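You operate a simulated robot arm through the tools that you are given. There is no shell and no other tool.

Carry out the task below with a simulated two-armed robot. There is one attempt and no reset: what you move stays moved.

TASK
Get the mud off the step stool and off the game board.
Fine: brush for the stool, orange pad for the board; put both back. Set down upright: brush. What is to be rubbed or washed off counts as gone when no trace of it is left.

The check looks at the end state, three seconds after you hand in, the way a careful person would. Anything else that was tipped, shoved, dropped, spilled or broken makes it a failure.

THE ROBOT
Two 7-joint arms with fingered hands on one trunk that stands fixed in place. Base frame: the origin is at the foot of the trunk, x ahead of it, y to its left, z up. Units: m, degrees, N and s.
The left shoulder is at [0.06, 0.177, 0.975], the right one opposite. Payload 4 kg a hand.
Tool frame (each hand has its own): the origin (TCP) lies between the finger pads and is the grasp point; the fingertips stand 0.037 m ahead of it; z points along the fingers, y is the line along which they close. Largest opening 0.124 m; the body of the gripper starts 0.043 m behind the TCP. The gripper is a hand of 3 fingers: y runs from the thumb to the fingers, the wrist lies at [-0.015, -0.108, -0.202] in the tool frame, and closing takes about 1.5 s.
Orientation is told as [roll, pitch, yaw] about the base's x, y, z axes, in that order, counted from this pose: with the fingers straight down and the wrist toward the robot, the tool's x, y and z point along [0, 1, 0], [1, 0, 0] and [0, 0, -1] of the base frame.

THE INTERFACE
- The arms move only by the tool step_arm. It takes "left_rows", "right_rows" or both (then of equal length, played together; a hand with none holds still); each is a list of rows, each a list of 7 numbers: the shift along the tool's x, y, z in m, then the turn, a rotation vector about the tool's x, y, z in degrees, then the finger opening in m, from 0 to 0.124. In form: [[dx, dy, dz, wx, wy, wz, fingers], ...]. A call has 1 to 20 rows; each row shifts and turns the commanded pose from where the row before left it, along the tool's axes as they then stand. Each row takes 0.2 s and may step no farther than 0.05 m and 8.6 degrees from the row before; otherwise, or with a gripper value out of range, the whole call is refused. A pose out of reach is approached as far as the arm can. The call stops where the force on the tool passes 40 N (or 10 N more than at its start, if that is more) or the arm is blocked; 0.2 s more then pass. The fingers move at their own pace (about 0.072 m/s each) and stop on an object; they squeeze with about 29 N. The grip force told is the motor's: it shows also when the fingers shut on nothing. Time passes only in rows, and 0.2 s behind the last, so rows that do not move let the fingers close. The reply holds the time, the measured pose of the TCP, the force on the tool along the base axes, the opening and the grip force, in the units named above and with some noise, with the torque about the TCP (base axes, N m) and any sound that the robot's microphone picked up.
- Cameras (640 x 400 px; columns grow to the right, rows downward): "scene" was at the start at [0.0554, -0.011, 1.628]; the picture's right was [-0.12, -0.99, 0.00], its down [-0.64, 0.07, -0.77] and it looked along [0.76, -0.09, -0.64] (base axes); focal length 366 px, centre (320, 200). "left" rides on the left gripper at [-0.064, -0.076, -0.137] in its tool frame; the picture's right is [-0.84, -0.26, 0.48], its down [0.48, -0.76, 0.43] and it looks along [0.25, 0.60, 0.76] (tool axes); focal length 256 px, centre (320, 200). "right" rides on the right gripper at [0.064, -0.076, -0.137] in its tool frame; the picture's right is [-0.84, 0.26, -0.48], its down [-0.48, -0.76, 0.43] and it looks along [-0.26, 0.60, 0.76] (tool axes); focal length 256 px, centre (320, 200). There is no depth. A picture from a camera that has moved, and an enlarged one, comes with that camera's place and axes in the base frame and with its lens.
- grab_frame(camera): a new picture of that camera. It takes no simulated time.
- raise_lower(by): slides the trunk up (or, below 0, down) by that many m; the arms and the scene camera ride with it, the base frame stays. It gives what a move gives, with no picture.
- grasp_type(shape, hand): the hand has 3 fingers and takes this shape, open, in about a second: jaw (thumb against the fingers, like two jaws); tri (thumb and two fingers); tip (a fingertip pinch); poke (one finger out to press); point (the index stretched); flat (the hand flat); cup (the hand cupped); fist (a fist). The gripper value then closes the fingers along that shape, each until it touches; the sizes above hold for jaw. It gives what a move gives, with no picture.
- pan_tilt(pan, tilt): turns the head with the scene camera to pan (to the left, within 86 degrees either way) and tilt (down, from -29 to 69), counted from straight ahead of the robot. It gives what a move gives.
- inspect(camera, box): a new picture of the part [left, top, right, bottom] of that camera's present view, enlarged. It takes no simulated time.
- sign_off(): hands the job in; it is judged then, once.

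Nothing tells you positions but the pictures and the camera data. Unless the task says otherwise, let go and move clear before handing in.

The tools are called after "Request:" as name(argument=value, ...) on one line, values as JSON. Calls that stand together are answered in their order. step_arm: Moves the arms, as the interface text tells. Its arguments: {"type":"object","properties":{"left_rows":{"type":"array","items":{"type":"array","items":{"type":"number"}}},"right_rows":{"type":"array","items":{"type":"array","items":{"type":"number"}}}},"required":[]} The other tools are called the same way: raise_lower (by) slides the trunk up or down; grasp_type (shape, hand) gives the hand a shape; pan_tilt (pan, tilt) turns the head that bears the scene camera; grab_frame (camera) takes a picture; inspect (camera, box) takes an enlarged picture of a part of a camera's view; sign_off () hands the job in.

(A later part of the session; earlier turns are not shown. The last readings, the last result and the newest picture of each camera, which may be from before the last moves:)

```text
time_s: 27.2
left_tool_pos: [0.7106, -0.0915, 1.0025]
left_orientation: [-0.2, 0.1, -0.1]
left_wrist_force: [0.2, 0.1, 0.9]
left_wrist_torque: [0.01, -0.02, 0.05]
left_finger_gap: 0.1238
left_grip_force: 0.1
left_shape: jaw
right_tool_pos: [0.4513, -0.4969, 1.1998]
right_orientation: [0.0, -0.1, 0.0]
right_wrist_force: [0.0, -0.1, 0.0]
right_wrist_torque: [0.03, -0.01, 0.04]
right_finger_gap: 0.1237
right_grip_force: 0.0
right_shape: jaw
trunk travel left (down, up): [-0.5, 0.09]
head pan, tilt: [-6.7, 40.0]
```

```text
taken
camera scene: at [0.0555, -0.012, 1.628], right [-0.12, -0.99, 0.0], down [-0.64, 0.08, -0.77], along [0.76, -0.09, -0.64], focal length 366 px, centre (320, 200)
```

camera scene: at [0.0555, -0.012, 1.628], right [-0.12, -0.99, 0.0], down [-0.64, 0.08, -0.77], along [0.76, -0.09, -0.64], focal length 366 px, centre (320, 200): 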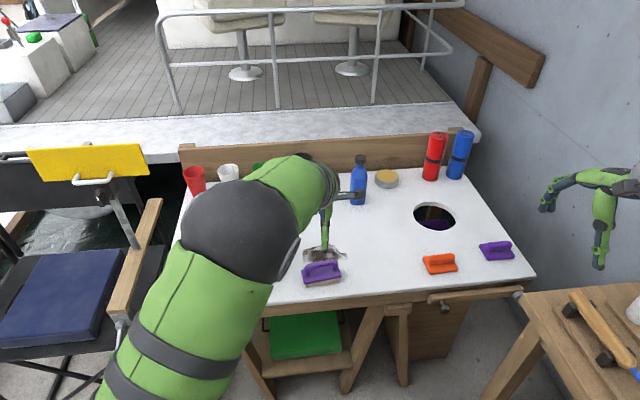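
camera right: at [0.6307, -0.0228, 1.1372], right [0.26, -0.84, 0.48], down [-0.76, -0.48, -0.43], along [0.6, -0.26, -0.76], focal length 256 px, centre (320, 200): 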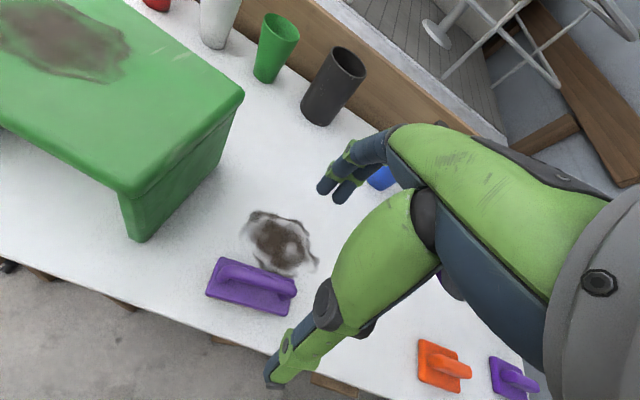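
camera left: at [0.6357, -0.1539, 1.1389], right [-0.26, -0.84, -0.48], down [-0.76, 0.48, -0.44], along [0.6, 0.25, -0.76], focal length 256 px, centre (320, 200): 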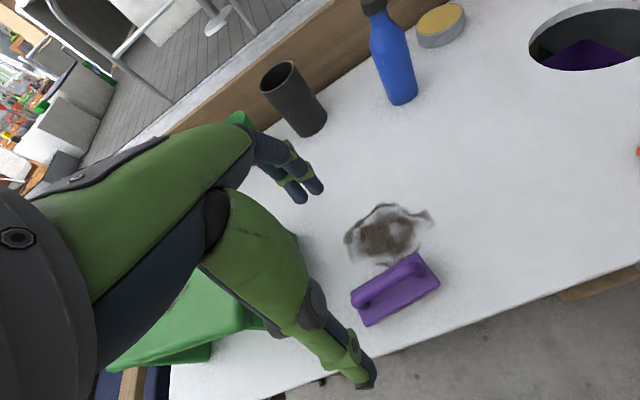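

Request:
step_arm(left_rows=[[0.0035, -0.0026, 0.03, 0, 0, 0, 0.124], [0, 0, 0.04, 0, 0, 0, 0.124], [0, 0, 0.035, 0, 0, 0, 0.124], [0, 0, 0.025, 0, 0, 0, 0.124], [0, 0, 0.012, 0, 0, 0, 0.124]])

Request:
grab_frame(camera="left")

Request:
grab_frame(camera="right")

```text
time_s: 28.4
left_tool_pos: [0.7077, -0.087, 0.8613]
left_orientation: [-0.1, 0.0, 0.0]
left_wrist_force: [0.7, 0.5, -0.1]
left_wrist_torque: [-0.01, 0.0, 0.0]
left_finger_gap: 0.1239
left_grip_force: 0.1
left_shape: jaw
right_tool_pos: [0.4504, -0.4963, 1.1992]
right_orientation: [-0.1, -0.1, 0.0]
right_wrist_force: [0.0, 0.0, 0.1]
right_wrist_torque: [0.03, 0.01, -0.01]
right_finger_gap: 0.124
right_grip_force: 0.0
right_shape: jaw
trunk travel left (down, up): [-0.5, 0.09]
head pan, tilt: [-6.7, 40.0]
```

```text
taken
camera left: at [0.6319, -0.15, 0.9978], right [-0.26, -0.84, -0.48], down [-0.76, 0.48, -0.44], along [0.6, 0.25, -0.76], focal length 256 px, centre (320, 200)
```

left: 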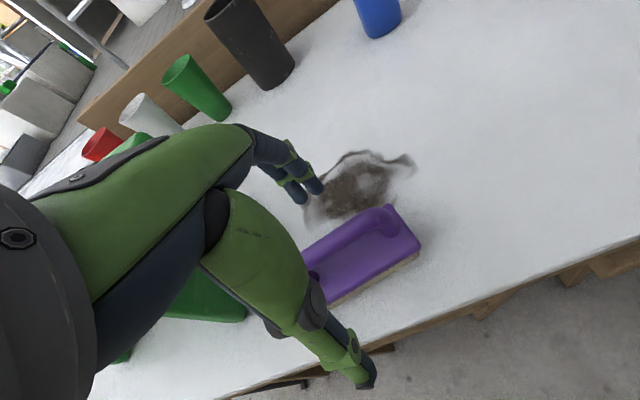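

```text
taken
camera right: at [0.3752, -0.4315, 1.3366], right [0.26, -0.84, 0.48], down [-0.76, -0.48, -0.43], along [0.6, -0.26, -0.76], focal length 256 px, centre (320, 200)
```

right: 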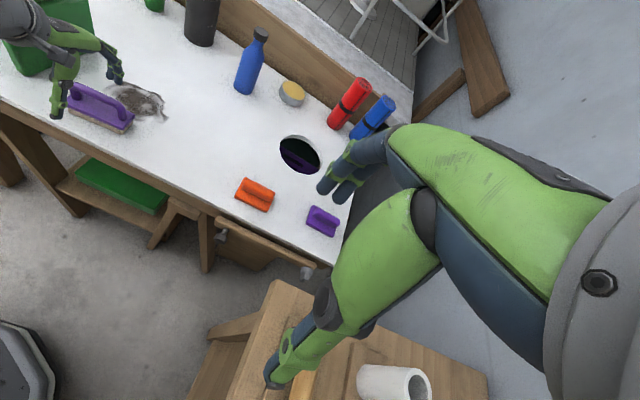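

Request:
inspect(camera="right", box=[10, 30, 190, 150])

```text
3.33 times, centred on (100, 90) of right
camera zoom: at [0.3752, -0.4315, 1.3366], right [0.26, -0.84, 0.48], down [-0.76, -0.48, -0.43], along [0.6, -0.26, -0.76], focal length 853 px, centre (1053, 567)
```

zoom: 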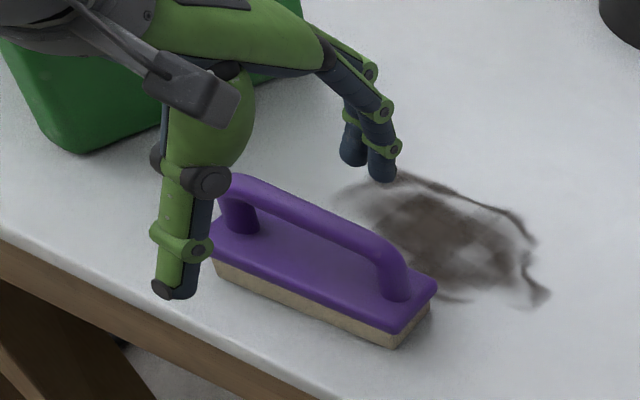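

The brush centre looks nearer to y = -0.096, so I'll shift the left hand slightly, lower it and close.

Request:
step_arm(left_rows=[[-0.008, 0.002, 0, 0, 0, 0, 0.124], [0, 0, 0.0135, 0, 0, 0, 0.124], [0, 0, 0, 0, 0, 0, 0.07], [0, 0, 0, 0, 0, 0, 0.04], [0, 0, 0, 0, 0, 0, 0.0], [0, 0, 0, 0, 0, 0, 0.0], [0, 0, 0, 0, 0, 0, 0.0], [0, 0, 0, 0, 0, 0, 0.0], [0, 0, 0, 0, 0, 0, 0.0]])

Request:
inspect(camera="right", box=[10, 30, 190, 150])

Request:
inspect(camera="left", box=[220, 160, 440, 340])

```text
time_s: 30.4
left_tool_pos: [0.7103, -0.0961, 0.8475]
left_orientation: [-0.2, 0.0, 0.0]
left_wrist_force: [0.5, -0.2, 2.4]
left_wrist_torque: [-0.01, -0.12, 0.03]
left_finger_gap: 0.0075
left_grip_force: 28.7
left_shape: jaw
right_tool_pos: [0.451, -0.4957, 1.2004]
right_orientation: [0.0, 0.0, 0.1]
right_wrist_force: [0.4, 0.8, -0.3]
right_wrist_torque: [0.04, -0.01, 0.0]
right_finger_gap: 0.1237
right_grip_force: 0.1
right_shape: jaw
trunk travel left (down, up): [-0.5, 0.09]
head pan, tilt: [-6.7, 40.0]
```

```text
3.33 times, centred on (100, 90) of right
camera zoom: at [0.375, -0.4314, 1.3367], right [0.26, -0.84, 0.48], down [-0.76, -0.48, -0.43], along [0.6, -0.26, -0.76], focal length 853 px, centre (1053, 567)
```

zoom: 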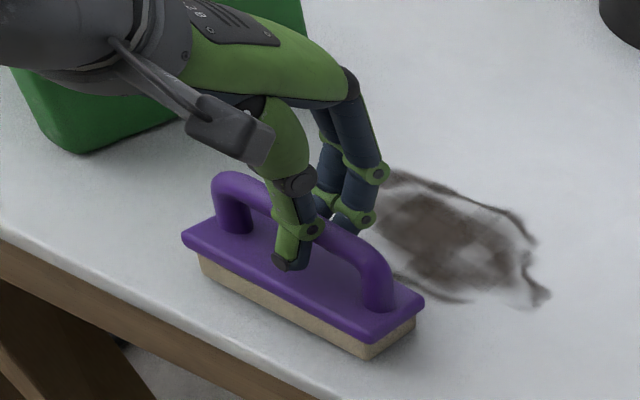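

```text
2.22 times, centred on (330, 250) of left
camera zoom: at [0.6343, -0.1584, 0.9843], right [-0.26, -0.84, -0.48], down [-0.76, 0.48, -0.44], along [0.6, 0.25, -0.76], focal length 569 px, centre (298, 89)
```

zoom: 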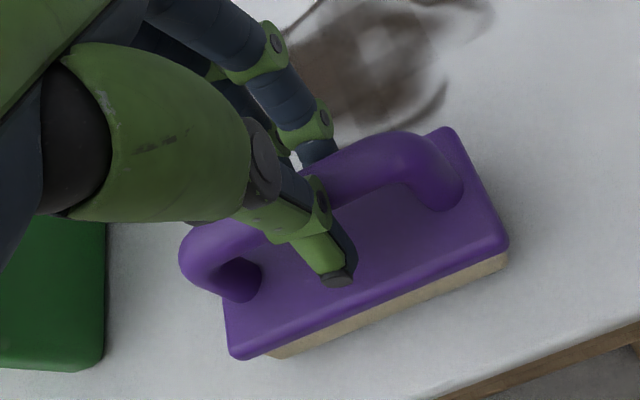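

Good grip. I'll lift the brush and carry it above the stool mud, which I estimate at x 0.79–0.885 and y 0.12–0.24.

Request:
step_arm(left_rows=[[0, 0, -0.02, 0, 0, 0, 0], [0, 0, -0.04, 0, 0, 0, 0], [0, 0, -0.045, 0, 0, 0, 0], [0, 0, -0.045, 0, 0, 0, 0], [0, 0, -0.045, 0, 0, 0, 0], [0.0393, 0.015, 0, 0, 0, 0, 0], [0.0393, 0.015, 0, 0, 0, 0, 0], [0.0393, 0.015, 0, 0, 0, 0, 0], [0.0393, 0.015, 0, 0, 0, 0, 0], [0.0393, 0.015, 0, 0, 0, 0, 0], [0.0393, 0.015, 0, 0, 0, 0, 0]])

Request:
grab_frame(camera="left")

Request:
inspect(camera="scene", box=[160, 150, 370, 312])

Request:
grab_frame(camera="right")

```text
time_s: 32.8
left_tool_pos: [0.8008, 0.1419, 1.0434]
left_orientation: [-0.2, 0.1, -0.1]
left_wrist_force: [0.5, -0.4, -1.5]
left_wrist_torque: [0.03, 0.0, 0.01]
left_finger_gap: 0.0056
left_grip_force: 29.4
left_shape: jaw
right_tool_pos: [0.4511, -0.4957, 1.2]
right_orientation: [0.1, -0.1, 0.0]
right_wrist_force: [0.0, 0.2, -0.3]
right_wrist_torque: [0.01, 0.02, 0.01]
right_finger_gap: 0.1236
right_grip_force: 0.0
right_shape: jaw
trunk travel left (down, up): [-0.5, 0.09]
head pan, tilt: [-6.7, 40.0]
```

```text
taken
camera left: at [0.7249, 0.0789, 1.1791], right [-0.26, -0.84, -0.48], down [-0.76, 0.48, -0.44], along [0.6, 0.25, -0.76], focal length 256 px, centre (320, 200)
```

left: 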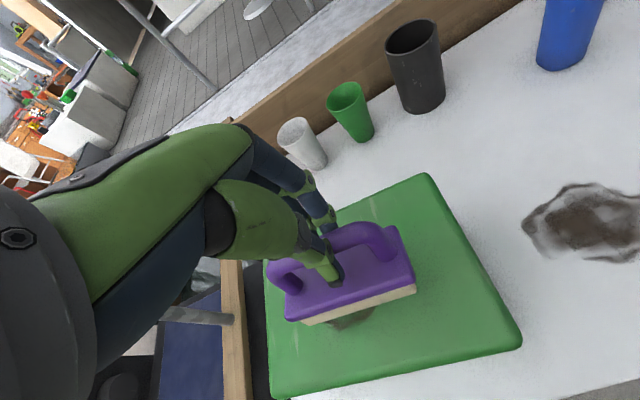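

```text
2.47 times, centred on (265, 231) of scene
camera zoom: at [0.0559, -0.0101, 1.628], right [-0.12, -0.99, 0.0], down [-0.64, 0.07, -0.77], along [0.76, -0.09, -0.64], focal length 904 px, centre (456, 124)
```

zoom: 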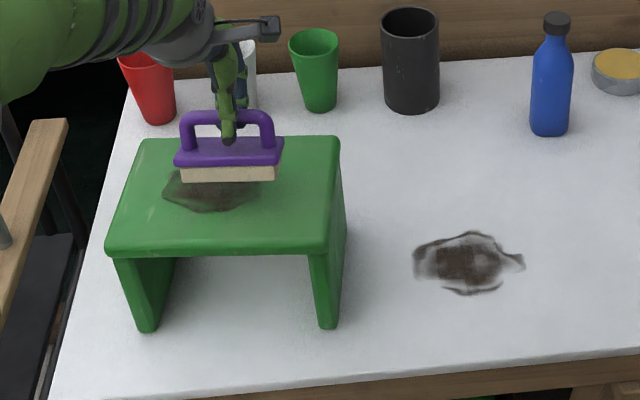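

```text
taken
camera right: at [0.3755, -0.4306, 1.3368], right [0.26, -0.84, 0.48], down [-0.76, -0.48, -0.43], along [0.6, -0.26, -0.76], focal length 256 px, centre (320, 200)
```

right: 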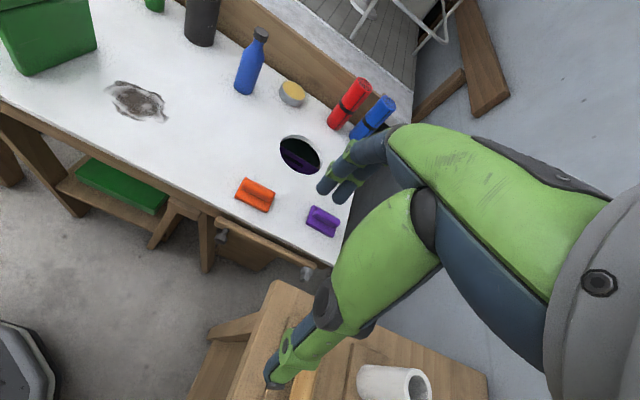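

The brush hovers over the stool. I'll lower it gently until it touches.

Request:
step_arm(left_rows=[[0, 0, 0.025, 0, 0, 0, 0], [0, 0, 0.015, 0, 0, 0, 0], [0, 0, 0.005, 0, 0, 0, 0], [0, 0, 0, 0, 0, 0, 0]])

```text
time_s: 33.8
left_tool_pos: [0.7994, 0.14, 1.0032]
left_orientation: [-0.2, -0.6, 0.0]
left_wrist_force: [-4.2, 3.3, 38.7]
left_wrist_torque: [-0.06, -0.36, 0.08]
left_finger_gap: 0.0021
left_grip_force: 29.3
left_shape: jaw
right_tool_pos: [0.4485, -0.4954, 1.2009]
right_orientation: [0.0, -0.2, 0.0]
right_wrist_force: [0.3, -0.5, 1.1]
right_wrist_torque: [-0.03, -0.01, -0.03]
right_finger_gap: 0.1237
right_grip_force: 0.0
right_shape: jaw
trunk travel left (down, up): [-0.5, 0.09]
head pan, tilt: [-6.7, 40.0]
```

That is stiff contact, 38.7 N, so the stool top is higher than I thought. I'll back off a little to reduce the load.

Request:
step_arm(left_rows=[[0, 0, -0.003, 0, 0, 0, 0], [0, 0, 0, 0, 0, 0, 0]])

Request:
grab_frame(camera="left")

Request:
inspect(camera="scene", box=[160, 150, 370, 312])

```text
time_s: 34.4
left_tool_pos: [0.7992, 0.1403, 1.003]
left_orientation: [-0.2, -0.3, 0.0]
left_wrist_force: [-4.0, 0.1, 33.7]
left_wrist_torque: [-0.06, -0.35, 0.1]
left_finger_gap: 0.0021
left_grip_force: 29.3
left_shape: jaw
right_tool_pos: [0.4481, -0.4962, 1.2007]
right_orientation: [0.0, -0.2, 0.0]
right_wrist_force: [0.2, -0.6, 0.2]
right_wrist_torque: [-0.04, 0.03, -0.03]
right_finger_gap: 0.1237
right_grip_force: 0.0
right_shape: jaw
trunk travel left (down, up): [-0.5, 0.09]
head pan, tilt: [-6.7, 40.0]
```

```text
taken
camera left: at [0.7228, 0.0771, 1.1394], right [-0.25, -0.84, -0.48], down [-0.76, 0.48, -0.44], along [0.6, 0.25, -0.76], focal length 256 px, centre (320, 200)
```

left: 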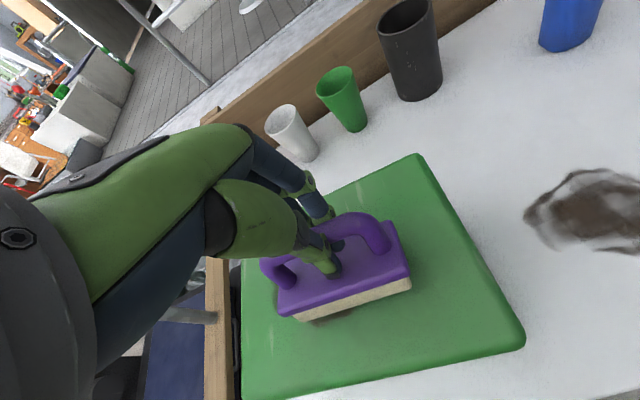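

```text
2.47 times, centred on (265, 231) of scene
camera zoom: at [0.0518, -0.0116, 1.6281], right [-0.12, -0.99, 0.0], down [-0.64, 0.08, -0.77], along [0.76, -0.09, -0.64], focal length 904 px, centre (456, 124)
```

zoom: 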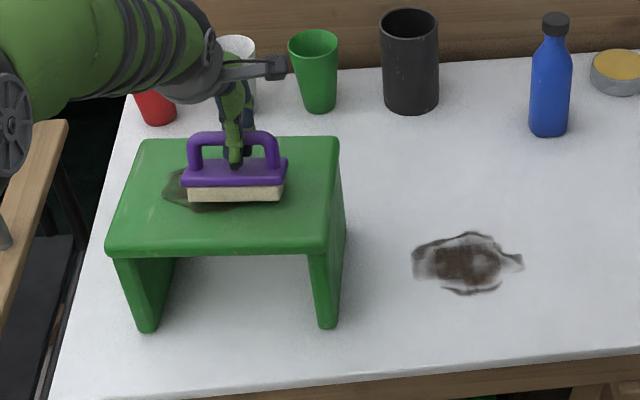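

Request:
step_arm(left_rows=[[0, 0, -0.004, 0, 0, 0, 0], [0, 0, 0, 0, 0, 0, 0]])

```text
time_s: 35.0
left_tool_pos: [0.7983, 0.1394, 1.0032]
left_orientation: [-0.3, 0.1, 0.0]
left_wrist_force: [-2.2, -0.2, 17.3]
left_wrist_torque: [-0.11, -0.16, 0.04]
left_finger_gap: 0.002
left_grip_force: 29.3
left_shape: jaw
right_tool_pos: [0.4492, -0.497, 1.1996]
right_orientation: [0.0, -0.1, 0.0]
right_wrist_force: [-0.3, 0.2, -0.3]
right_wrist_torque: [0.02, -0.02, -0.02]
right_finger_gap: 0.1234
right_grip_force: 0.0
right_shape: jaw
trunk travel left (down, up): [-0.5, 0.09]
head pan, tilt: [-6.7, 40.0]
```

Request:
step_arm(left_rows=[[0, 0, -0.0017, 0, 0, 0, 0], [0.015, 0, 0, 0, 0, 0, 0], [0.02, 0, 0, 0, 0, 0, 0], [0.02, 0, 0, 0, 0, 0, 0]])

Request:
inspect(camera="scene", box=[160, 150, 370, 312])

Request:
grab_frame(camera="left")

```text
time_s: 36.0
left_tool_pos: [0.8003, 0.1978, 1.0038]
left_orientation: [-0.1, 0.1, 0.0]
left_wrist_force: [0.5, -0.3, 0.2]
left_wrist_torque: [-0.04, -0.02, -0.01]
left_finger_gap: 0.002
left_grip_force: 28.8
left_shape: jaw
right_tool_pos: [0.4509, -0.4953, 1.1998]
right_orientation: [0.0, 0.0, 0.0]
right_wrist_force: [0.1, -0.7, 0.2]
right_wrist_torque: [-0.04, -0.01, -0.01]
right_finger_gap: 0.1237
right_grip_force: 0.1
right_shape: jaw
trunk travel left (down, up): [-0.5, 0.09]
head pan, tilt: [-6.7, 40.0]
```

```text
2.47 times, centred on (265, 231) of scene
camera zoom: at [0.0554, -0.0105, 1.6279], right [-0.12, -0.99, 0.0], down [-0.64, 0.07, -0.77], along [0.76, -0.09, -0.64], focal length 904 px, centre (456, 124)
```

zoom: 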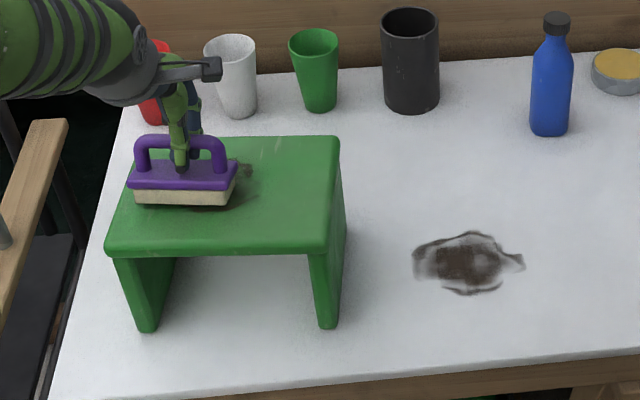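

```text
taken
camera left: at [0.7248, 0.1338, 1.1407], right [-0.26, -0.84, -0.48], down [-0.76, 0.48, -0.43], along [0.6, 0.25, -0.76], focal length 256 px, centre (320, 200)
```

left: 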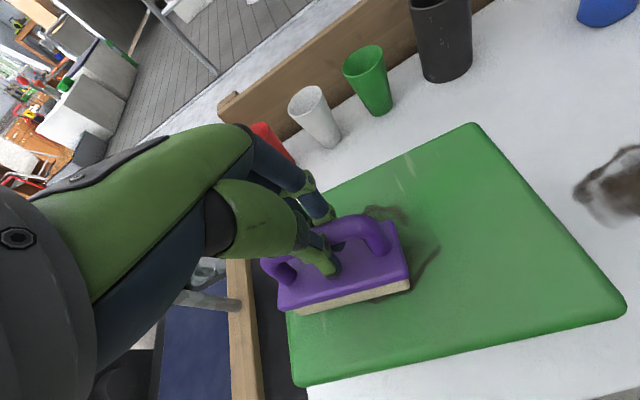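

Request:
step_arm(left_rows=[[0, 0, 0.0025, 0, 0, 0, 0], [0.015, 0, 0, 0, 0, 0, 0], [-0.02, 0, 0, 0, 0, 0, 0], [-0.02, 0, 0, 0, 0, 0, 0], [-0.02, 0, 0, 0, 0, 0, 0], [-0.02, 0, 0, 0, 0, 0, 0], [-0.015, 0, 0, 0, 0, 0, 0]])

Request:
inspect(camera="scene", box=[160, 150, 370, 312])

Request:
grab_frame(camera="left")

```text
time_s: 37.6
left_tool_pos: [0.7993, 0.1169, 1.0038]
left_orientation: [-0.2, -0.1, 0.1]
left_wrist_force: [-0.2, 1.2, 8.8]
left_wrist_torque: [0.0, -0.15, 0.05]
left_finger_gap: 0.0022
left_grip_force: 28.4
left_shape: jaw
right_tool_pos: [0.4493, -0.4971, 1.1995]
right_orientation: [0.0, 0.0, 0.1]
right_wrist_force: [0.1, 0.2, -0.3]
right_wrist_torque: [0.01, 0.0, 0.01]
right_finger_gap: 0.1232
right_grip_force: 0.1
right_shape: jaw
trunk travel left (down, up): [-0.5, 0.09]
head pan, tilt: [-6.7, 40.0]
```

```text
2.47 times, centred on (265, 231) of scene
camera zoom: at [0.0545, -0.0113, 1.628], right [-0.12, -0.99, 0.0], down [-0.64, 0.08, -0.77], along [0.76, -0.09, -0.64], focal length 904 px, centre (456, 124)
```

zoom: 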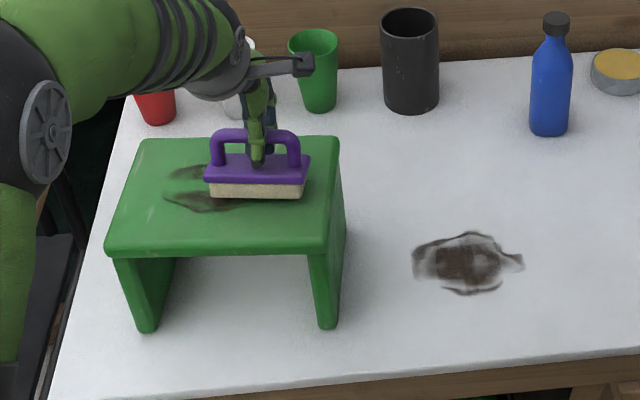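

```text
taken
camera left: at [0.7242, 0.0532, 1.1399], right [-0.26, -0.84, -0.48], down [-0.76, 0.48, -0.44], along [0.6, 0.25, -0.76], focal length 256 px, centre (320, 200)
```

left: 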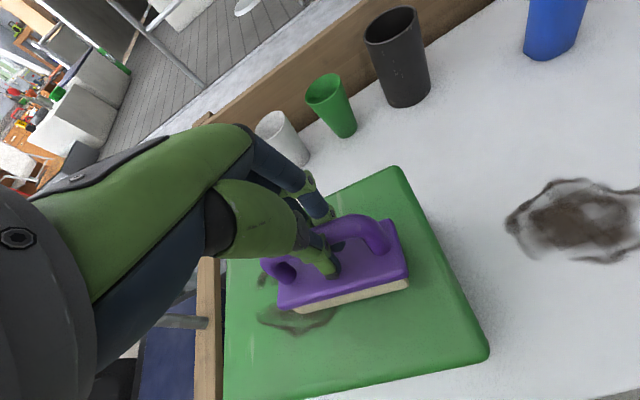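

It wipes clean nicely at about 9 N. I'll do the nearer lanes next.

Request:
step_arm(left_rows=[[0.01, -0.01, 0, 0, 0, 0, 0], [0.015, -0.01, 0, 0, 0, 0, 0], [0.02, 0, 0, 0, 0, 0, 0], [0.02, 0, 0, 0, 0, 0, 0], [0.02, 0, 0, 0, 0, 0, 0], [0.02, 0, 0, 0, 0, 0, 0], [0.015, 0, 0, 0, 0, 0, 0], [-0.015, -0.01, 0, 0, 0, 0, 0], [-0.02, -0.008, 0, 0, 0, 0, 0], [-0.02, 0, 0, 0, 0, 0, 0], [-0.02, 0, 0, 0, 0, 0, 0], [-0.02, 0, 0, 0, 0, 0, 0], [-0.02, 0, 0, 0, 0, 0, 0]])

Request:
inspect(camera="scene", box=[160, 150, 370, 312])

Request:
grab_frame(camera="left")

```text
time_s: 40.4
left_tool_pos: [0.7604, 0.1207, 1.0039]
left_orientation: [-0.2, 0.0, 0.0]
left_wrist_force: [-0.8, -0.3, 1.0]
left_wrist_torque: [-0.03, -0.01, 0.04]
left_finger_gap: 0.0022
left_grip_force: 29.1
left_shape: jaw
right_tool_pos: [0.4513, -0.4971, 1.1993]
right_orientation: [0.0, -0.1, 0.0]
right_wrist_force: [-1.0, -0.5, -0.2]
right_wrist_torque: [0.0, 0.01, -0.01]
right_finger_gap: 0.1241
right_grip_force: 0.0
right_shape: jaw
trunk travel left (down, up): [-0.5, 0.09]
head pan, tilt: [-6.7, 40.0]
```

```text
2.47 times, centred on (265, 231) of scene
camera zoom: at [0.0553, -0.0116, 1.6279], right [-0.12, -0.99, 0.0], down [-0.64, 0.08, -0.77], along [0.76, -0.09, -0.64], focal length 904 px, centre (456, 124)
```

zoom: 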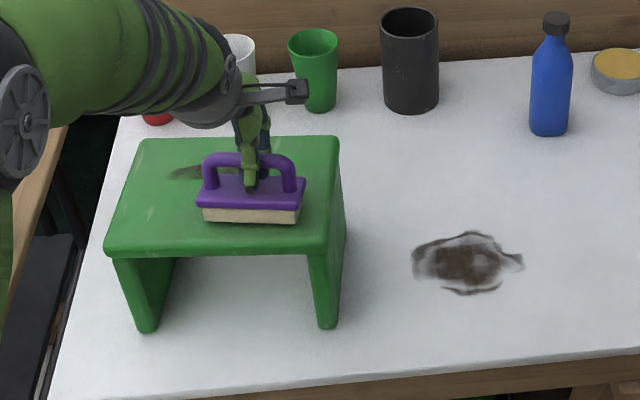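

```text
taken
camera left: at [0.6862, 0.058, 1.1392], right [-0.26, -0.84, -0.48], down [-0.76, 0.48, -0.44], along [0.6, 0.25, -0.76], focal length 256 px, centre (320, 200)
```

left: 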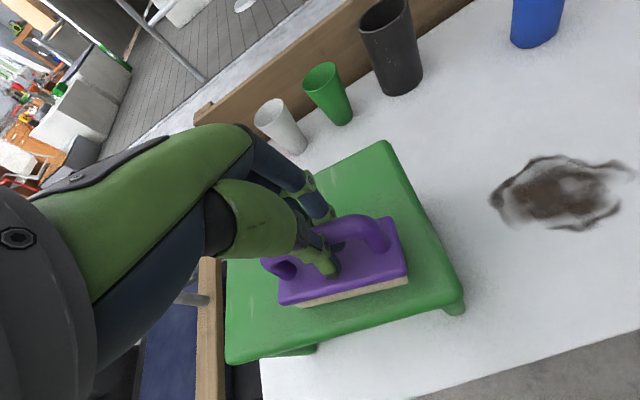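

The near part is clean. Now the far lanes.

Request:
step_arm(left_rows=[[0, 0.03, 0, 0, 0, 0, 0], [0, 0.03, 0.0015, 0, 0, 0, 0], [0.02, 0, 0, 0, 0, 0, 0], [0.02, 0, 0, 0, 0, 0, 0], [0.02, 0, 0, 0, 0, 0, 0], [0.02, 0, 0, 0, 0, 0, 0], [0.02, 0, 0, 0, 0, 0, 0], [0.015, 0.01, 0, 0, 0, 0, 0], [-0.02, 0.01, 0, 0, 0, 0, 0], [-0.02, 0, 0, 0, 0, 0, 0], [-0.02, 0, 0, 0, 0, 0, 0], [-0.02, 0, 0, 0, 0, 0, 0], [-0.02, 0, 0, 0, 0, 0, 0], [-0.02, 0, 0, 0, 0, 0, 0]])

Request:
inspect(camera="scene", box=[160, 150, 370, 312])

Request:
grab_frame(camera="left")

```text
time_s: 43.4
left_tool_pos: [0.8416, 0.1159, 1.0007]
left_orientation: [-0.2, 0.1, 0.0]
left_wrist_force: [0.7, 0.8, 6.3]
left_wrist_torque: [-0.06, -0.16, 0.05]
left_finger_gap: 0.0017
left_grip_force: 29.3
left_shape: jaw
right_tool_pos: [0.4493, -0.4969, 1.1992]
right_orientation: [0.0, 0.0, 0.0]
right_wrist_force: [-0.1, -0.1, -0.5]
right_wrist_torque: [0.05, -0.02, -0.07]
right_finger_gap: 0.1239
right_grip_force: 0.0
right_shape: jaw
trunk travel left (down, up): [-0.5, 0.09]
head pan, tilt: [-6.7, 40.0]
```

```text
2.47 times, centred on (265, 231) of scene
camera zoom: at [0.0548, -0.0115, 1.628], right [-0.12, -0.99, 0.0], down [-0.64, 0.08, -0.77], along [0.76, -0.09, -0.64], focal length 904 px, centre (456, 124)
```

zoom: 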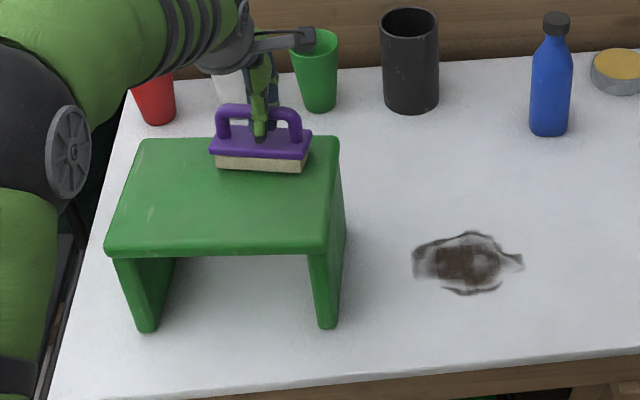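

```text
taken
camera left: at [0.7664, 0.0522, 1.1382], right [-0.26, -0.84, -0.48], down [-0.76, 0.48, -0.44], along [0.6, 0.25, -0.76], focal length 256 px, centre (320, 200)
```

left: 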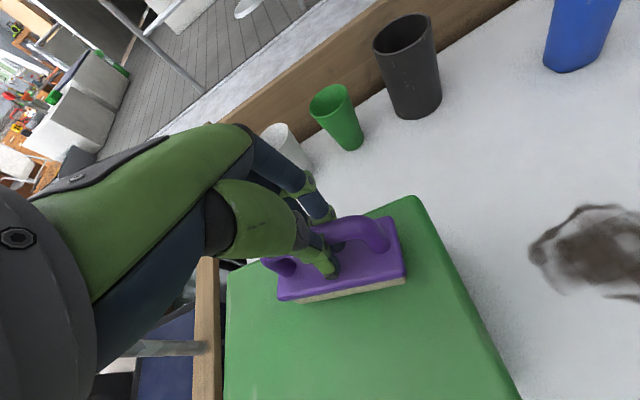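

The stool looks clean. I'll lift the brush and inspect from the side.

Request:
step_arm(left_rows=[[0, 0, -0.02, 0, 0, 0, 0], [0, 0, -0.03, 0, 0, 0, 0], [-0.03, -0.02, -0.02, 0, 0, 0, 0], [-0.04, -0.02, 0, 0, 0, 0, 0], [-0.04, -0.02, 0, 0, 0, 0, 0], [-0.04, -0.02, 0, 0, 0, 0, 0], [-0.03, -0.02, 0, 0, 0, 0, 0]])

Request:
inspect(camera="scene", box=[170, 190, 290, 290])

Request:
grab_frame(camera="left")

Request:
grab_frame(camera="scene")

```text
time_s: 45.0
left_tool_pos: [0.7421, -0.0636, 1.0705]
left_orientation: [-0.1, -0.1, 0.0]
left_wrist_force: [-0.6, -0.3, -0.8]
left_wrist_torque: [0.0, -0.02, 0.01]
left_finger_gap: 0.0018
left_grip_force: 29.1
left_shape: jaw
right_tool_pos: [0.4514, -0.4967, 1.199]
right_orientation: [0.0, 0.0, 0.0]
right_wrist_force: [0.0, -0.2, 0.7]
right_wrist_torque: [0.0, -0.05, 0.01]
right_finger_gap: 0.1238
right_grip_force: 0.0
right_shape: jaw
trunk travel left (down, up): [-0.5, 0.09]
head pan, tilt: [-6.7, 40.0]
```

```text
4.00 times, centred on (230, 240) of scene
camera zoom: at [0.055, -0.0118, 1.628], right [-0.12, -0.99, 0.0], down [-0.64, 0.08, -0.77], along [0.76, -0.09, -0.64], focal length 1465 px, centre (680, 40)
```

zoom: 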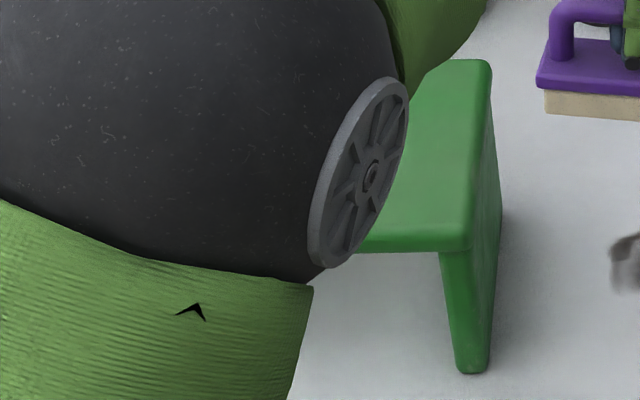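

```text
taken
camera left: at [0.6668, -0.1274, 1.2082], right [-0.26, -0.84, -0.48], down [-0.76, 0.48, -0.44], along [0.6, 0.25, -0.76], focal length 256 px, centre (320, 200)
```

left: 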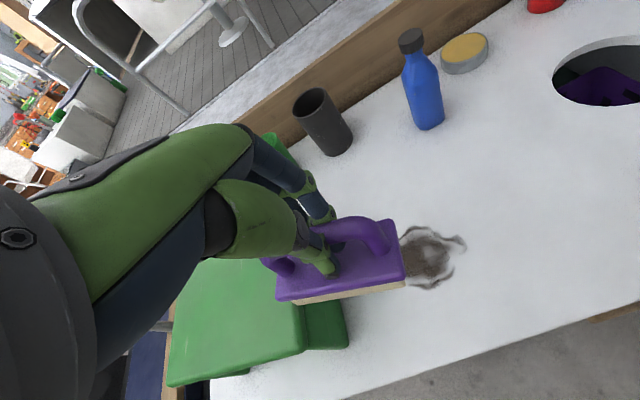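

```text
taken
camera scene: at [0.055, -0.0118, 1.628], right [-0.12, -0.99, 0.0], down [-0.64, 0.08, -0.77], along [0.76, -0.09, -0.64], focal length 366 px, centre (320, 200)
```

scene: 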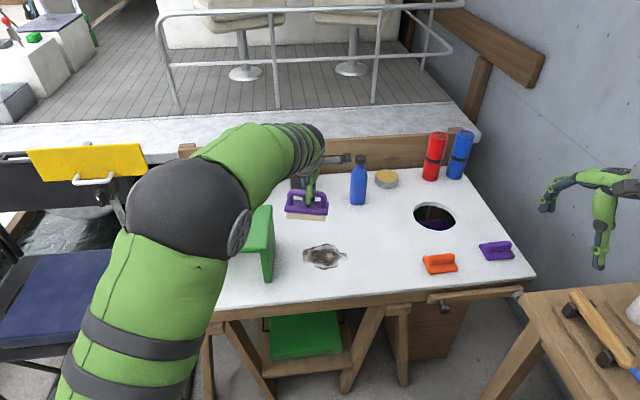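

The left arm blocks the view, so I'll move it left and up, still holding the brush, to check the stool top properly.

Request:
step_arm(left_rows=[[0.0, 0, -0.03, 0, 0, 0, 0], [0.04, -0.004, -0.02, 0, 0, 0, 0], [0.04, -0.004, -0.01, 0, 0, 0, 0], [0.04, -0.004, -0.01, 0, 0, 0, 0], [0.04, -0.004, -0.01, 0, 0, 0, 0], [0.04, -0.004, 0, 0, 0, 0, 0], [0.04, -0.004, 0, 0, 0, 0, 0], [0.04, -0.004, 0, 0, 0, 0, 0], [0.04, -0.004, 0, 0, 0, 0, 0], [0.04, -0.004, 0, 0, 0, 0, 0], [0.04, -0.004, 0, 0, 0, 0, 0]])

Request:
inspect(camera="scene", box=[160, 180, 300, 290])

Request:
grab_frame(camera="left")

Request:
inspect(camera="right", box=[0, 0, 200, 140])

```text
time_s: 47.4
left_tool_pos: [0.7019, 0.3379, 1.15]
left_orientation: [-0.2, -0.1, -0.2]
left_wrist_force: [0.3, 1.0, -1.9]
left_wrist_torque: [-0.01, -0.01, 0.0]
left_finger_gap: 0.0018
left_grip_force: 28.7
left_shape: jaw
right_tool_pos: [0.4511, -0.4952, 1.1997]
right_orientation: [0.0, 0.1, 0.0]
right_wrist_force: [0.4, 0.8, -0.1]
right_wrist_torque: [0.01, 0.03, 0.0]
right_finger_gap: 0.1237
right_grip_force: 0.2
right_shape: jaw
trunk travel left (down, up): [-0.5, 0.09]
head pan, tilt: [-6.7, 40.0]
```

```text
3.64 times, centred on (230, 235) of scene
camera zoom: at [0.0553, -0.01, 1.628], right [-0.12, -0.99, 0.0], down [-0.64, 0.07, -0.77], along [0.76, -0.09, -0.64], focal length 1332 px, centre (647, 73)
```

zoom: 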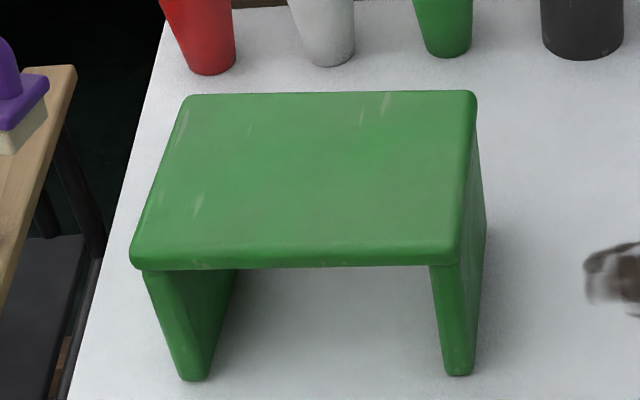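

```text
taken
camera left: at [0.6269, 0.2751, 1.2865], right [-0.26, -0.84, -0.48], down [-0.76, 0.48, -0.44], along [0.6, 0.25, -0.76], focal length 256 px, centre (320, 200)
```

left: 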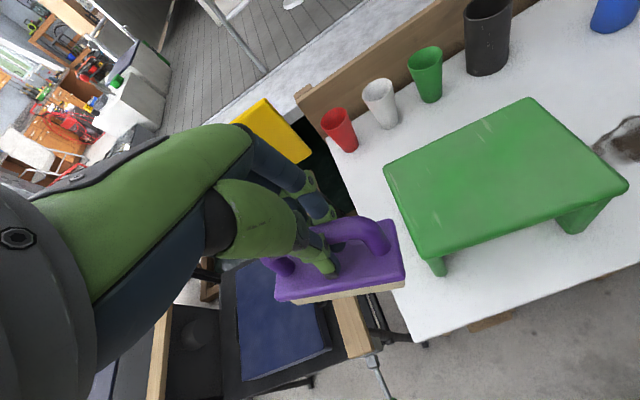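

```text
2.86 times, centred on (100, 70) of right
camera zoom: at [0.375, -0.4306, 1.337], right [0.26, -0.84, 0.48], down [-0.76, -0.48, -0.43], along [0.6, -0.26, -0.76], focal length 731 px, centre (949, 571)
```

zoom: 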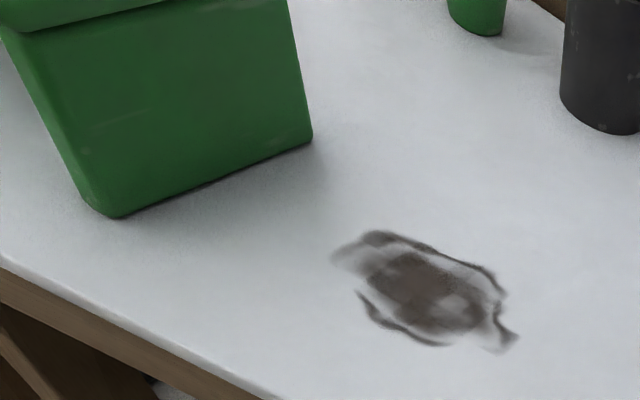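

Request:
inspect(camera="left", box=[370, 90, 640, 270])

Request:
inspect(camera="scene", box=[185, 198, 285, 258])

```text
2.22 times, centred on (505, 180) of left
camera zoom: at [0.6269, 0.2751, 1.2865], right [-0.26, -0.84, -0.48], down [-0.76, 0.48, -0.44], along [0.6, 0.25, -0.76], focal length 569 px, centre (-91, 244)
```

zoom: 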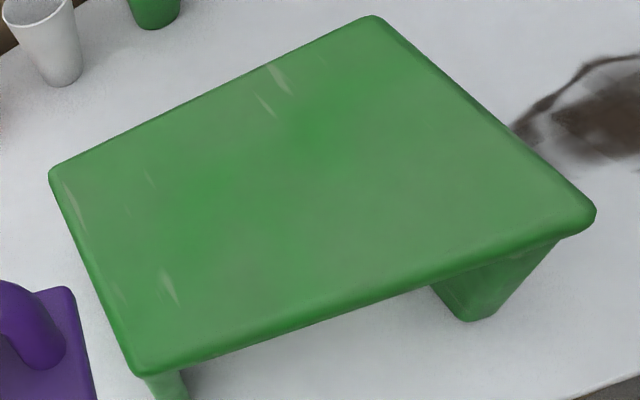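

```text
6.40 times, centred on (235, 228) of scene
camera zoom: at [0.0553, -0.01, 1.628], right [-0.12, -0.99, 0.0], down [-0.64, 0.07, -0.77], along [0.76, -0.09, -0.64], focal length 2344 px, centre (864, 21)
```

zoom: 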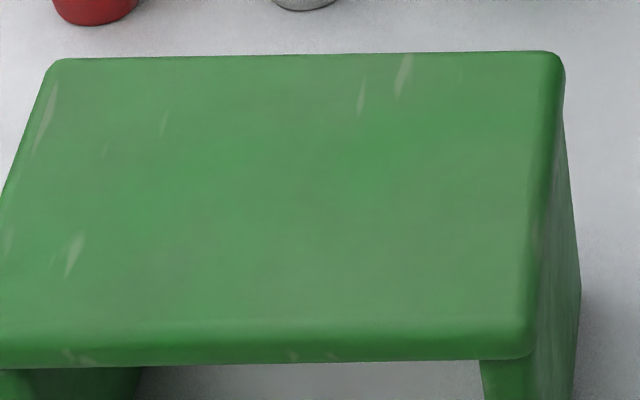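

The stool is clean; the pale scratches were there before. Now I'll set the brush down at the midpoint again.

Request:
step_arm(left_rows=[[-0.0395, 0.001, 0, 0, 0, 0, 0], [-0.0395, 0.001, 0, 0, 0, 0, 0], [-0.0395, 0.001, 0, 0, 0, 0, 0], [-0.0395, 0.001, 0, 0, 0, 0, 0], [-0.0395, 0.001, 0, 0, 0, 0, 0], [-0.0395, 0.001, 0, 0, 0, 0, 0], [-0.0395, 0.001, 0, 0, 0, 0, 0], [-0.0395, 0.001, 0.01, 0, 0, 0, 0], [-0.0395, 0.001, 0.02, 0, 0, 0, 0], [-0.0395, 0.001, 0.02, 0, 0, 0, 0], [-0.0395, 0.001, 0.02, 0, 0, 0, 0], [0, 0, 0.04, 0, 0, 0, 0], [0, 0, 0.045, 0, 0, 0, 0], [0, 0, 0.045, 0, 0, 0, 0], [0, 0, 0.04, 0, 0, 0, 0], [0, 0, 0.035, 0, 0, 0, 0]])

Request:
grab_frame(camera="left")

Request:
inspect(camera="right", box=[10, 30, 190, 150])

```text
time_s: 50.8
left_tool_pos: [0.7132, -0.0982, 0.8766]
left_orientation: [-0.2, 0.0, 0.0]
left_wrist_force: [1.0, 0.0, -0.7]
left_wrist_torque: [-0.02, 0.04, 0.02]
left_finger_gap: 0.0019
left_grip_force: 29.3
left_shape: jaw
right_tool_pos: [0.4515, -0.4959, 1.1991]
right_orientation: [0.0, -0.1, 0.1]
right_wrist_force: [0.2, -0.2, 0.2]
right_wrist_torque: [0.01, 0.01, -0.02]
right_finger_gap: 0.1237
right_grip_force: 0.0
right_shape: jaw
trunk travel left (down, up): [-0.5, 0.09]
head pan, tilt: [-6.7, 40.0]
```

```text
taken
camera left: at [0.6384, -0.1617, 1.0136], right [-0.26, -0.84, -0.48], down [-0.76, 0.48, -0.44], along [0.6, 0.25, -0.76], focal length 256 px, centre (320, 200)
```

left: 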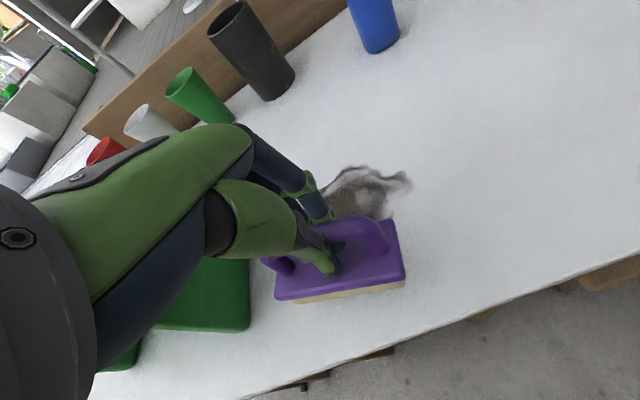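

```text
3.33 times, centred on (100, 90) of right
camera zoom: at [0.3756, -0.4316, 1.3365], right [0.26, -0.84, 0.48], down [-0.76, -0.48, -0.43], along [0.6, -0.26, -0.76], focal length 853 px, centre (1053, 567)
```

zoom: 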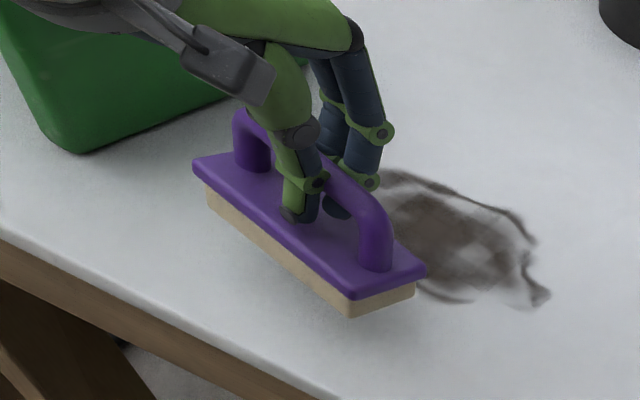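

Request:
step_arm(left_rows=[[0, 0, 0.015, 0, 0, 0, 0], [0, 0, 0.008, 0, 0, 0, 0], [0, 0, 0.004, 0, 0, 0, 0], [0, 0, 0.0, 0, 0, 0, 0]])

Request:
step_arm(left_rows=[[0, 0, 0.003, 0, 0, 0, 0], [0, 0, 0.0, 0, 0, 0, 0]])

Request:
inspect(camera="right", box=[10, 30, 190, 150])

```text
time_s: 51.8
left_tool_pos: [0.712, -0.0989, 0.8501]
left_orientation: [-0.1, 0.0, 0.0]
left_wrist_force: [-0.9, 0.4, -1.1]
left_wrist_torque: [-0.02, 0.0, 0.0]
left_finger_gap: 0.0014
left_grip_force: 28.7
left_shape: jaw
right_tool_pos: [0.4522, -0.4962, 1.2]
right_orientation: [0.0, 0.0, 0.0]
right_wrist_force: [0.1, 0.9, -0.2]
right_wrist_torque: [0.01, -0.01, 0.01]
right_finger_gap: 0.1235
right_grip_force: 0.1
right_shape: jaw
trunk travel left (down, up): [-0.5, 0.09]
head pan, tilt: [-6.7, 40.0]
```

```text
time_s: 52.4
left_tool_pos: [0.7143, -0.0994, 0.8462]
left_orientation: [-0.2, -0.1, 0.0]
left_wrist_force: [0.1, -0.1, -1.9]
left_wrist_torque: [-0.03, 0.02, 0.01]
left_finger_gap: 0.002
left_grip_force: 28.8
left_shape: jaw
right_tool_pos: [0.451, -0.4953, 1.1989]
right_orientation: [0.1, 0.0, 0.1]
right_wrist_force: [0.5, -0.1, 0.5]
right_wrist_torque: [0.0, -0.03, 0.02]
right_finger_gap: 0.1238
right_grip_force: 0.1
right_shape: jaw
trunk travel left (down, up): [-0.5, 0.09]
head pan, tilt: [-6.7, 40.0]
```

```text
3.33 times, centred on (100, 90) of right
camera zoom: at [0.3752, -0.4315, 1.3366], right [0.26, -0.84, 0.48], down [-0.76, -0.48, -0.43], along [0.6, -0.26, -0.76], focal length 853 px, centre (1053, 567)
```

zoom: 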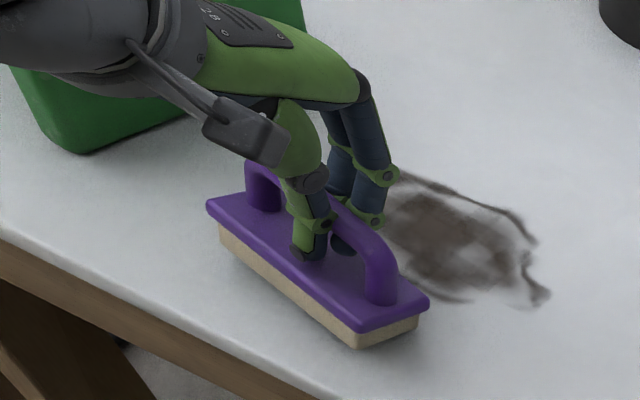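

Request:
step_arm(left_rows=[[0, 0, 0.003, 0, 0, 0, 0], [0, 0, 0.0, 0, 0, 0, 0]])

Request:
step_arm(left_rows=[[0, 0, 0.002, 0, 0, 0, 0], [0, 0, 0.0, 0, 0, 0, 0]])

```text
time_s: 53.0
left_tool_pos: [0.7134, -0.0991, 0.8437]
left_orientation: [-0.3, 0.0, 0.0]
left_wrist_force: [0.1, 0.0, -2.1]
left_wrist_torque: [-0.01, 0.01, -0.01]
left_finger_gap: 0.0018
left_grip_force: 29.1
left_shape: jaw
right_tool_pos: [0.4508, -0.497, 1.1993]
right_orientation: [0.0, -0.1, -0.1]
right_wrist_force: [0.2, 0.3, 0.3]
right_wrist_torque: [0.01, -0.04, 0.0]
right_finger_gap: 0.1239
right_grip_force: 0.1
right_shape: jaw
trunk travel left (down, up): [-0.5, 0.09]
head pan, tilt: [-6.7, 40.0]
```

```text
time_s: 53.6
left_tool_pos: [0.7142, -0.0987, 0.8414]
left_orientation: [-0.2, 0.1, 0.0]
left_wrist_force: [-1.0, 0.8, 1.3]
left_wrist_torque: [-0.04, -0.04, 0.01]
left_finger_gap: 0.0017
left_grip_force: 28.7
left_shape: jaw
right_tool_pos: [0.4501, -0.4961, 1.1982]
right_orientation: [0.0, 0.1, 0.0]
right_wrist_force: [-0.3, -0.3, 0.5]
right_wrist_torque: [0.06, -0.02, 0.0]
right_finger_gap: 0.1237
right_grip_force: 0.0
right_shape: jaw
trunk travel left (down, up): [-0.5, 0.09]
head pan, tilt: [-6.7, 40.0]
```

Contact. I'll release, rise and clear the left hand away.

Request:
step_arm(left_rows=[[0, 0, 0, 0, 0, 0, 0.03], [0, 0, 0, 0, 0, 0, 0.06], [0, 0, 0, 0, 0, 0, 0.09], [0, 0, 0, 0, 0, 0, 0.124], [0, 0, 0, 0, 0, 0, 0.124], [0, 0, 0, 0, 0, 0, 0.124], [0, 0, -0.02, 0, 0, 0, 0.124], [0, 0, -0.04, 0, 0, 0, 0.124], [0, 0, -0.045, 0, 0, 0, 0.124], [0, 0, -0.045, 0, 0, 0, 0.124], [0, 0, -0.045, 0, 0, 0, 0.124]])

Request:
grab_frame(camera="left")

Request:
inspect(camera="right", box=[10, 30, 190, 150])

```text
time_s: 56.0
left_tool_pos: [0.7123, -0.0988, 1.0378]
left_orientation: [-0.2, 0.0, 0.0]
left_wrist_force: [0.0, 0.5, 0.5]
left_wrist_torque: [-0.01, 0.0, 0.0]
left_finger_gap: 0.1236
left_grip_force: 0.2
left_shape: jaw
right_tool_pos: [0.4508, -0.4953, 1.1991]
right_orientation: [0.0, 0.0, 0.0]
right_wrist_force: [-1.0, 0.0, -0.3]
right_wrist_torque: [0.02, 0.03, -0.03]
right_finger_gap: 0.1236
right_grip_force: 0.0
right_shape: jaw
trunk travel left (down, up): [-0.5, 0.09]
head pan, tilt: [-6.7, 40.0]
```

```text
taken
camera left: at [0.6377, -0.1616, 1.1749], right [-0.26, -0.84, -0.48], down [-0.76, 0.48, -0.44], along [0.6, 0.25, -0.76], focal length 256 px, centre (320, 200)
```

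left: 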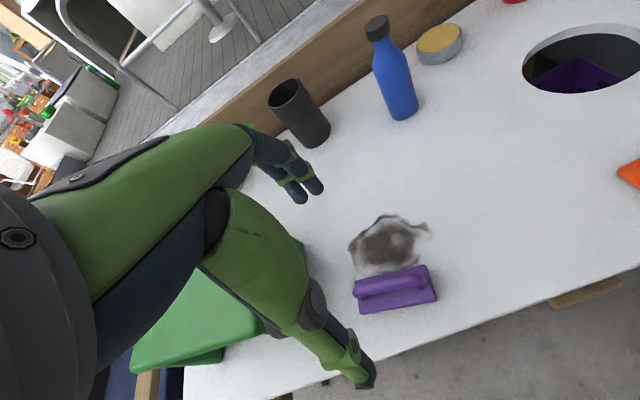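

```text
3.33 times, centred on (100, 90) of right
camera zoom: at [0.3746, -0.4313, 1.3368], right [0.26, -0.84, 0.48], down [-0.76, -0.48, -0.43], along [0.6, -0.26, -0.76], focal length 853 px, centre (1053, 567)
```

zoom: 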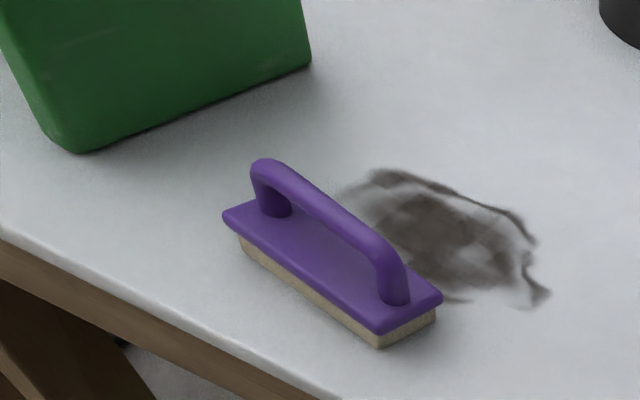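

Request:
inspect(camera="left", box=[330, 240, 460, 330])

```text
4.44 times, centred on (395, 285) of left
camera zoom: at [0.6377, -0.1616, 1.1749], right [-0.26, -0.84, -0.48], down [-0.76, 0.48, -0.44], along [0.6, 0.25, -0.76], focal length 1138 px, centre (-13, -178)
```

zoom: 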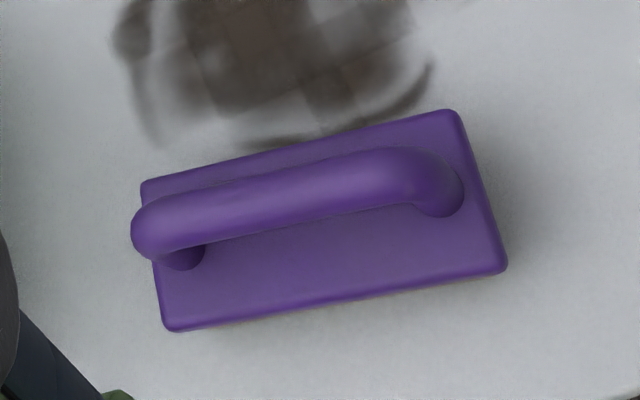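

Request:
step_arm(left_rows=[[0.02, -0.02, -0.03, 0, 0, 0, 0.124], [0.04, -0.01, -0.02, 0, 0, 0, 0.124], [0.045, 0, -0.01, 0, 0, 0, 0.124], [0.045, 0, -0.01, 0, 0, 0, 0.124], [0.045, 0, -0.01, 0, 0, 0, 0.124], [0.045, 0, 0, 0, 0, 0, 0.124], [0.045, 0, 0, 0, 0, 0, 0.124], [0.045, 0, 0, 0, 0, 0, 0.124], [0.045, 0, 0, 0, 0, 0, 0.124]])

Request:
inspect(camera="scene", box=[270, 230, 390, 305])

Request:
grab_frame(camera="scene")

```text
time_s: 58.0
left_tool_pos: [0.6841, 0.2789, 1.1159]
left_orientation: [-0.2, 0.0, 0.0]
left_wrist_force: [0.3, -0.2, 0.3]
left_wrist_torque: [-0.01, 0.03, 0.02]
left_finger_gap: 0.1237
left_grip_force: 0.1
left_shape: jaw
right_tool_pos: [0.4513, -0.4954, 1.1994]
right_orientation: [-0.1, 0.0, 0.1]
right_wrist_force: [-0.7, 0.5, -0.1]
right_wrist_torque: [0.01, -0.01, 0.01]
right_finger_gap: 0.1234
right_grip_force: 0.0
right_shape: jaw
trunk travel left (down, up): [-0.5, 0.09]
head pan, tilt: [-6.7, 40.0]
```

```text
5.33 times, centred on (330, 268) of scene
camera zoom: at [0.0553, -0.0099, 1.628], right [-0.12, -0.99, 0.0], down [-0.64, 0.07, -0.77], along [0.76, -0.09, -0.64], focal length 1953 px, centre (267, -160)
```

zoom: 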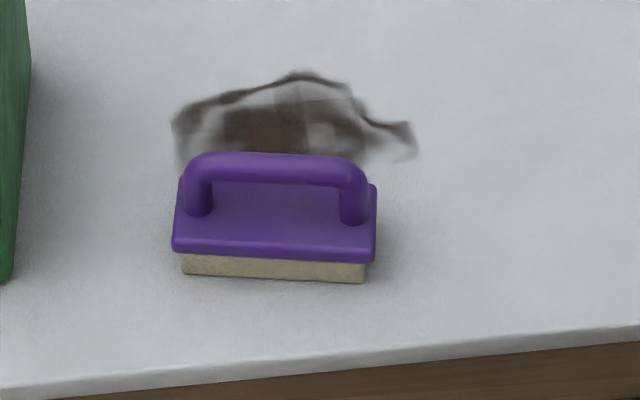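

```text
taken
camera scene: at [0.0553, -0.0099, 1.628], right [-0.12, -0.99, 0.0], down [-0.64, 0.07, -0.77], along [0.76, -0.09, -0.64], focal length 366 px, centre (320, 200)
```

scene: 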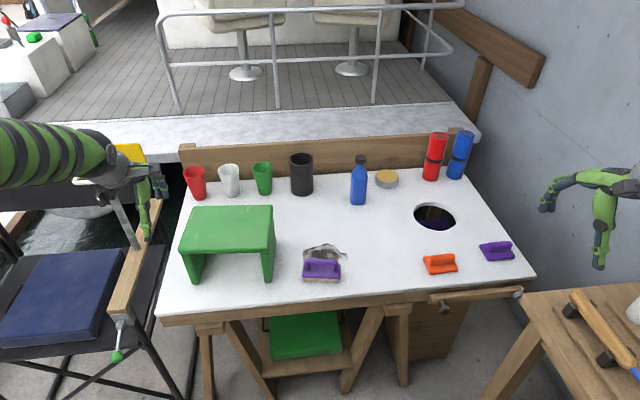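

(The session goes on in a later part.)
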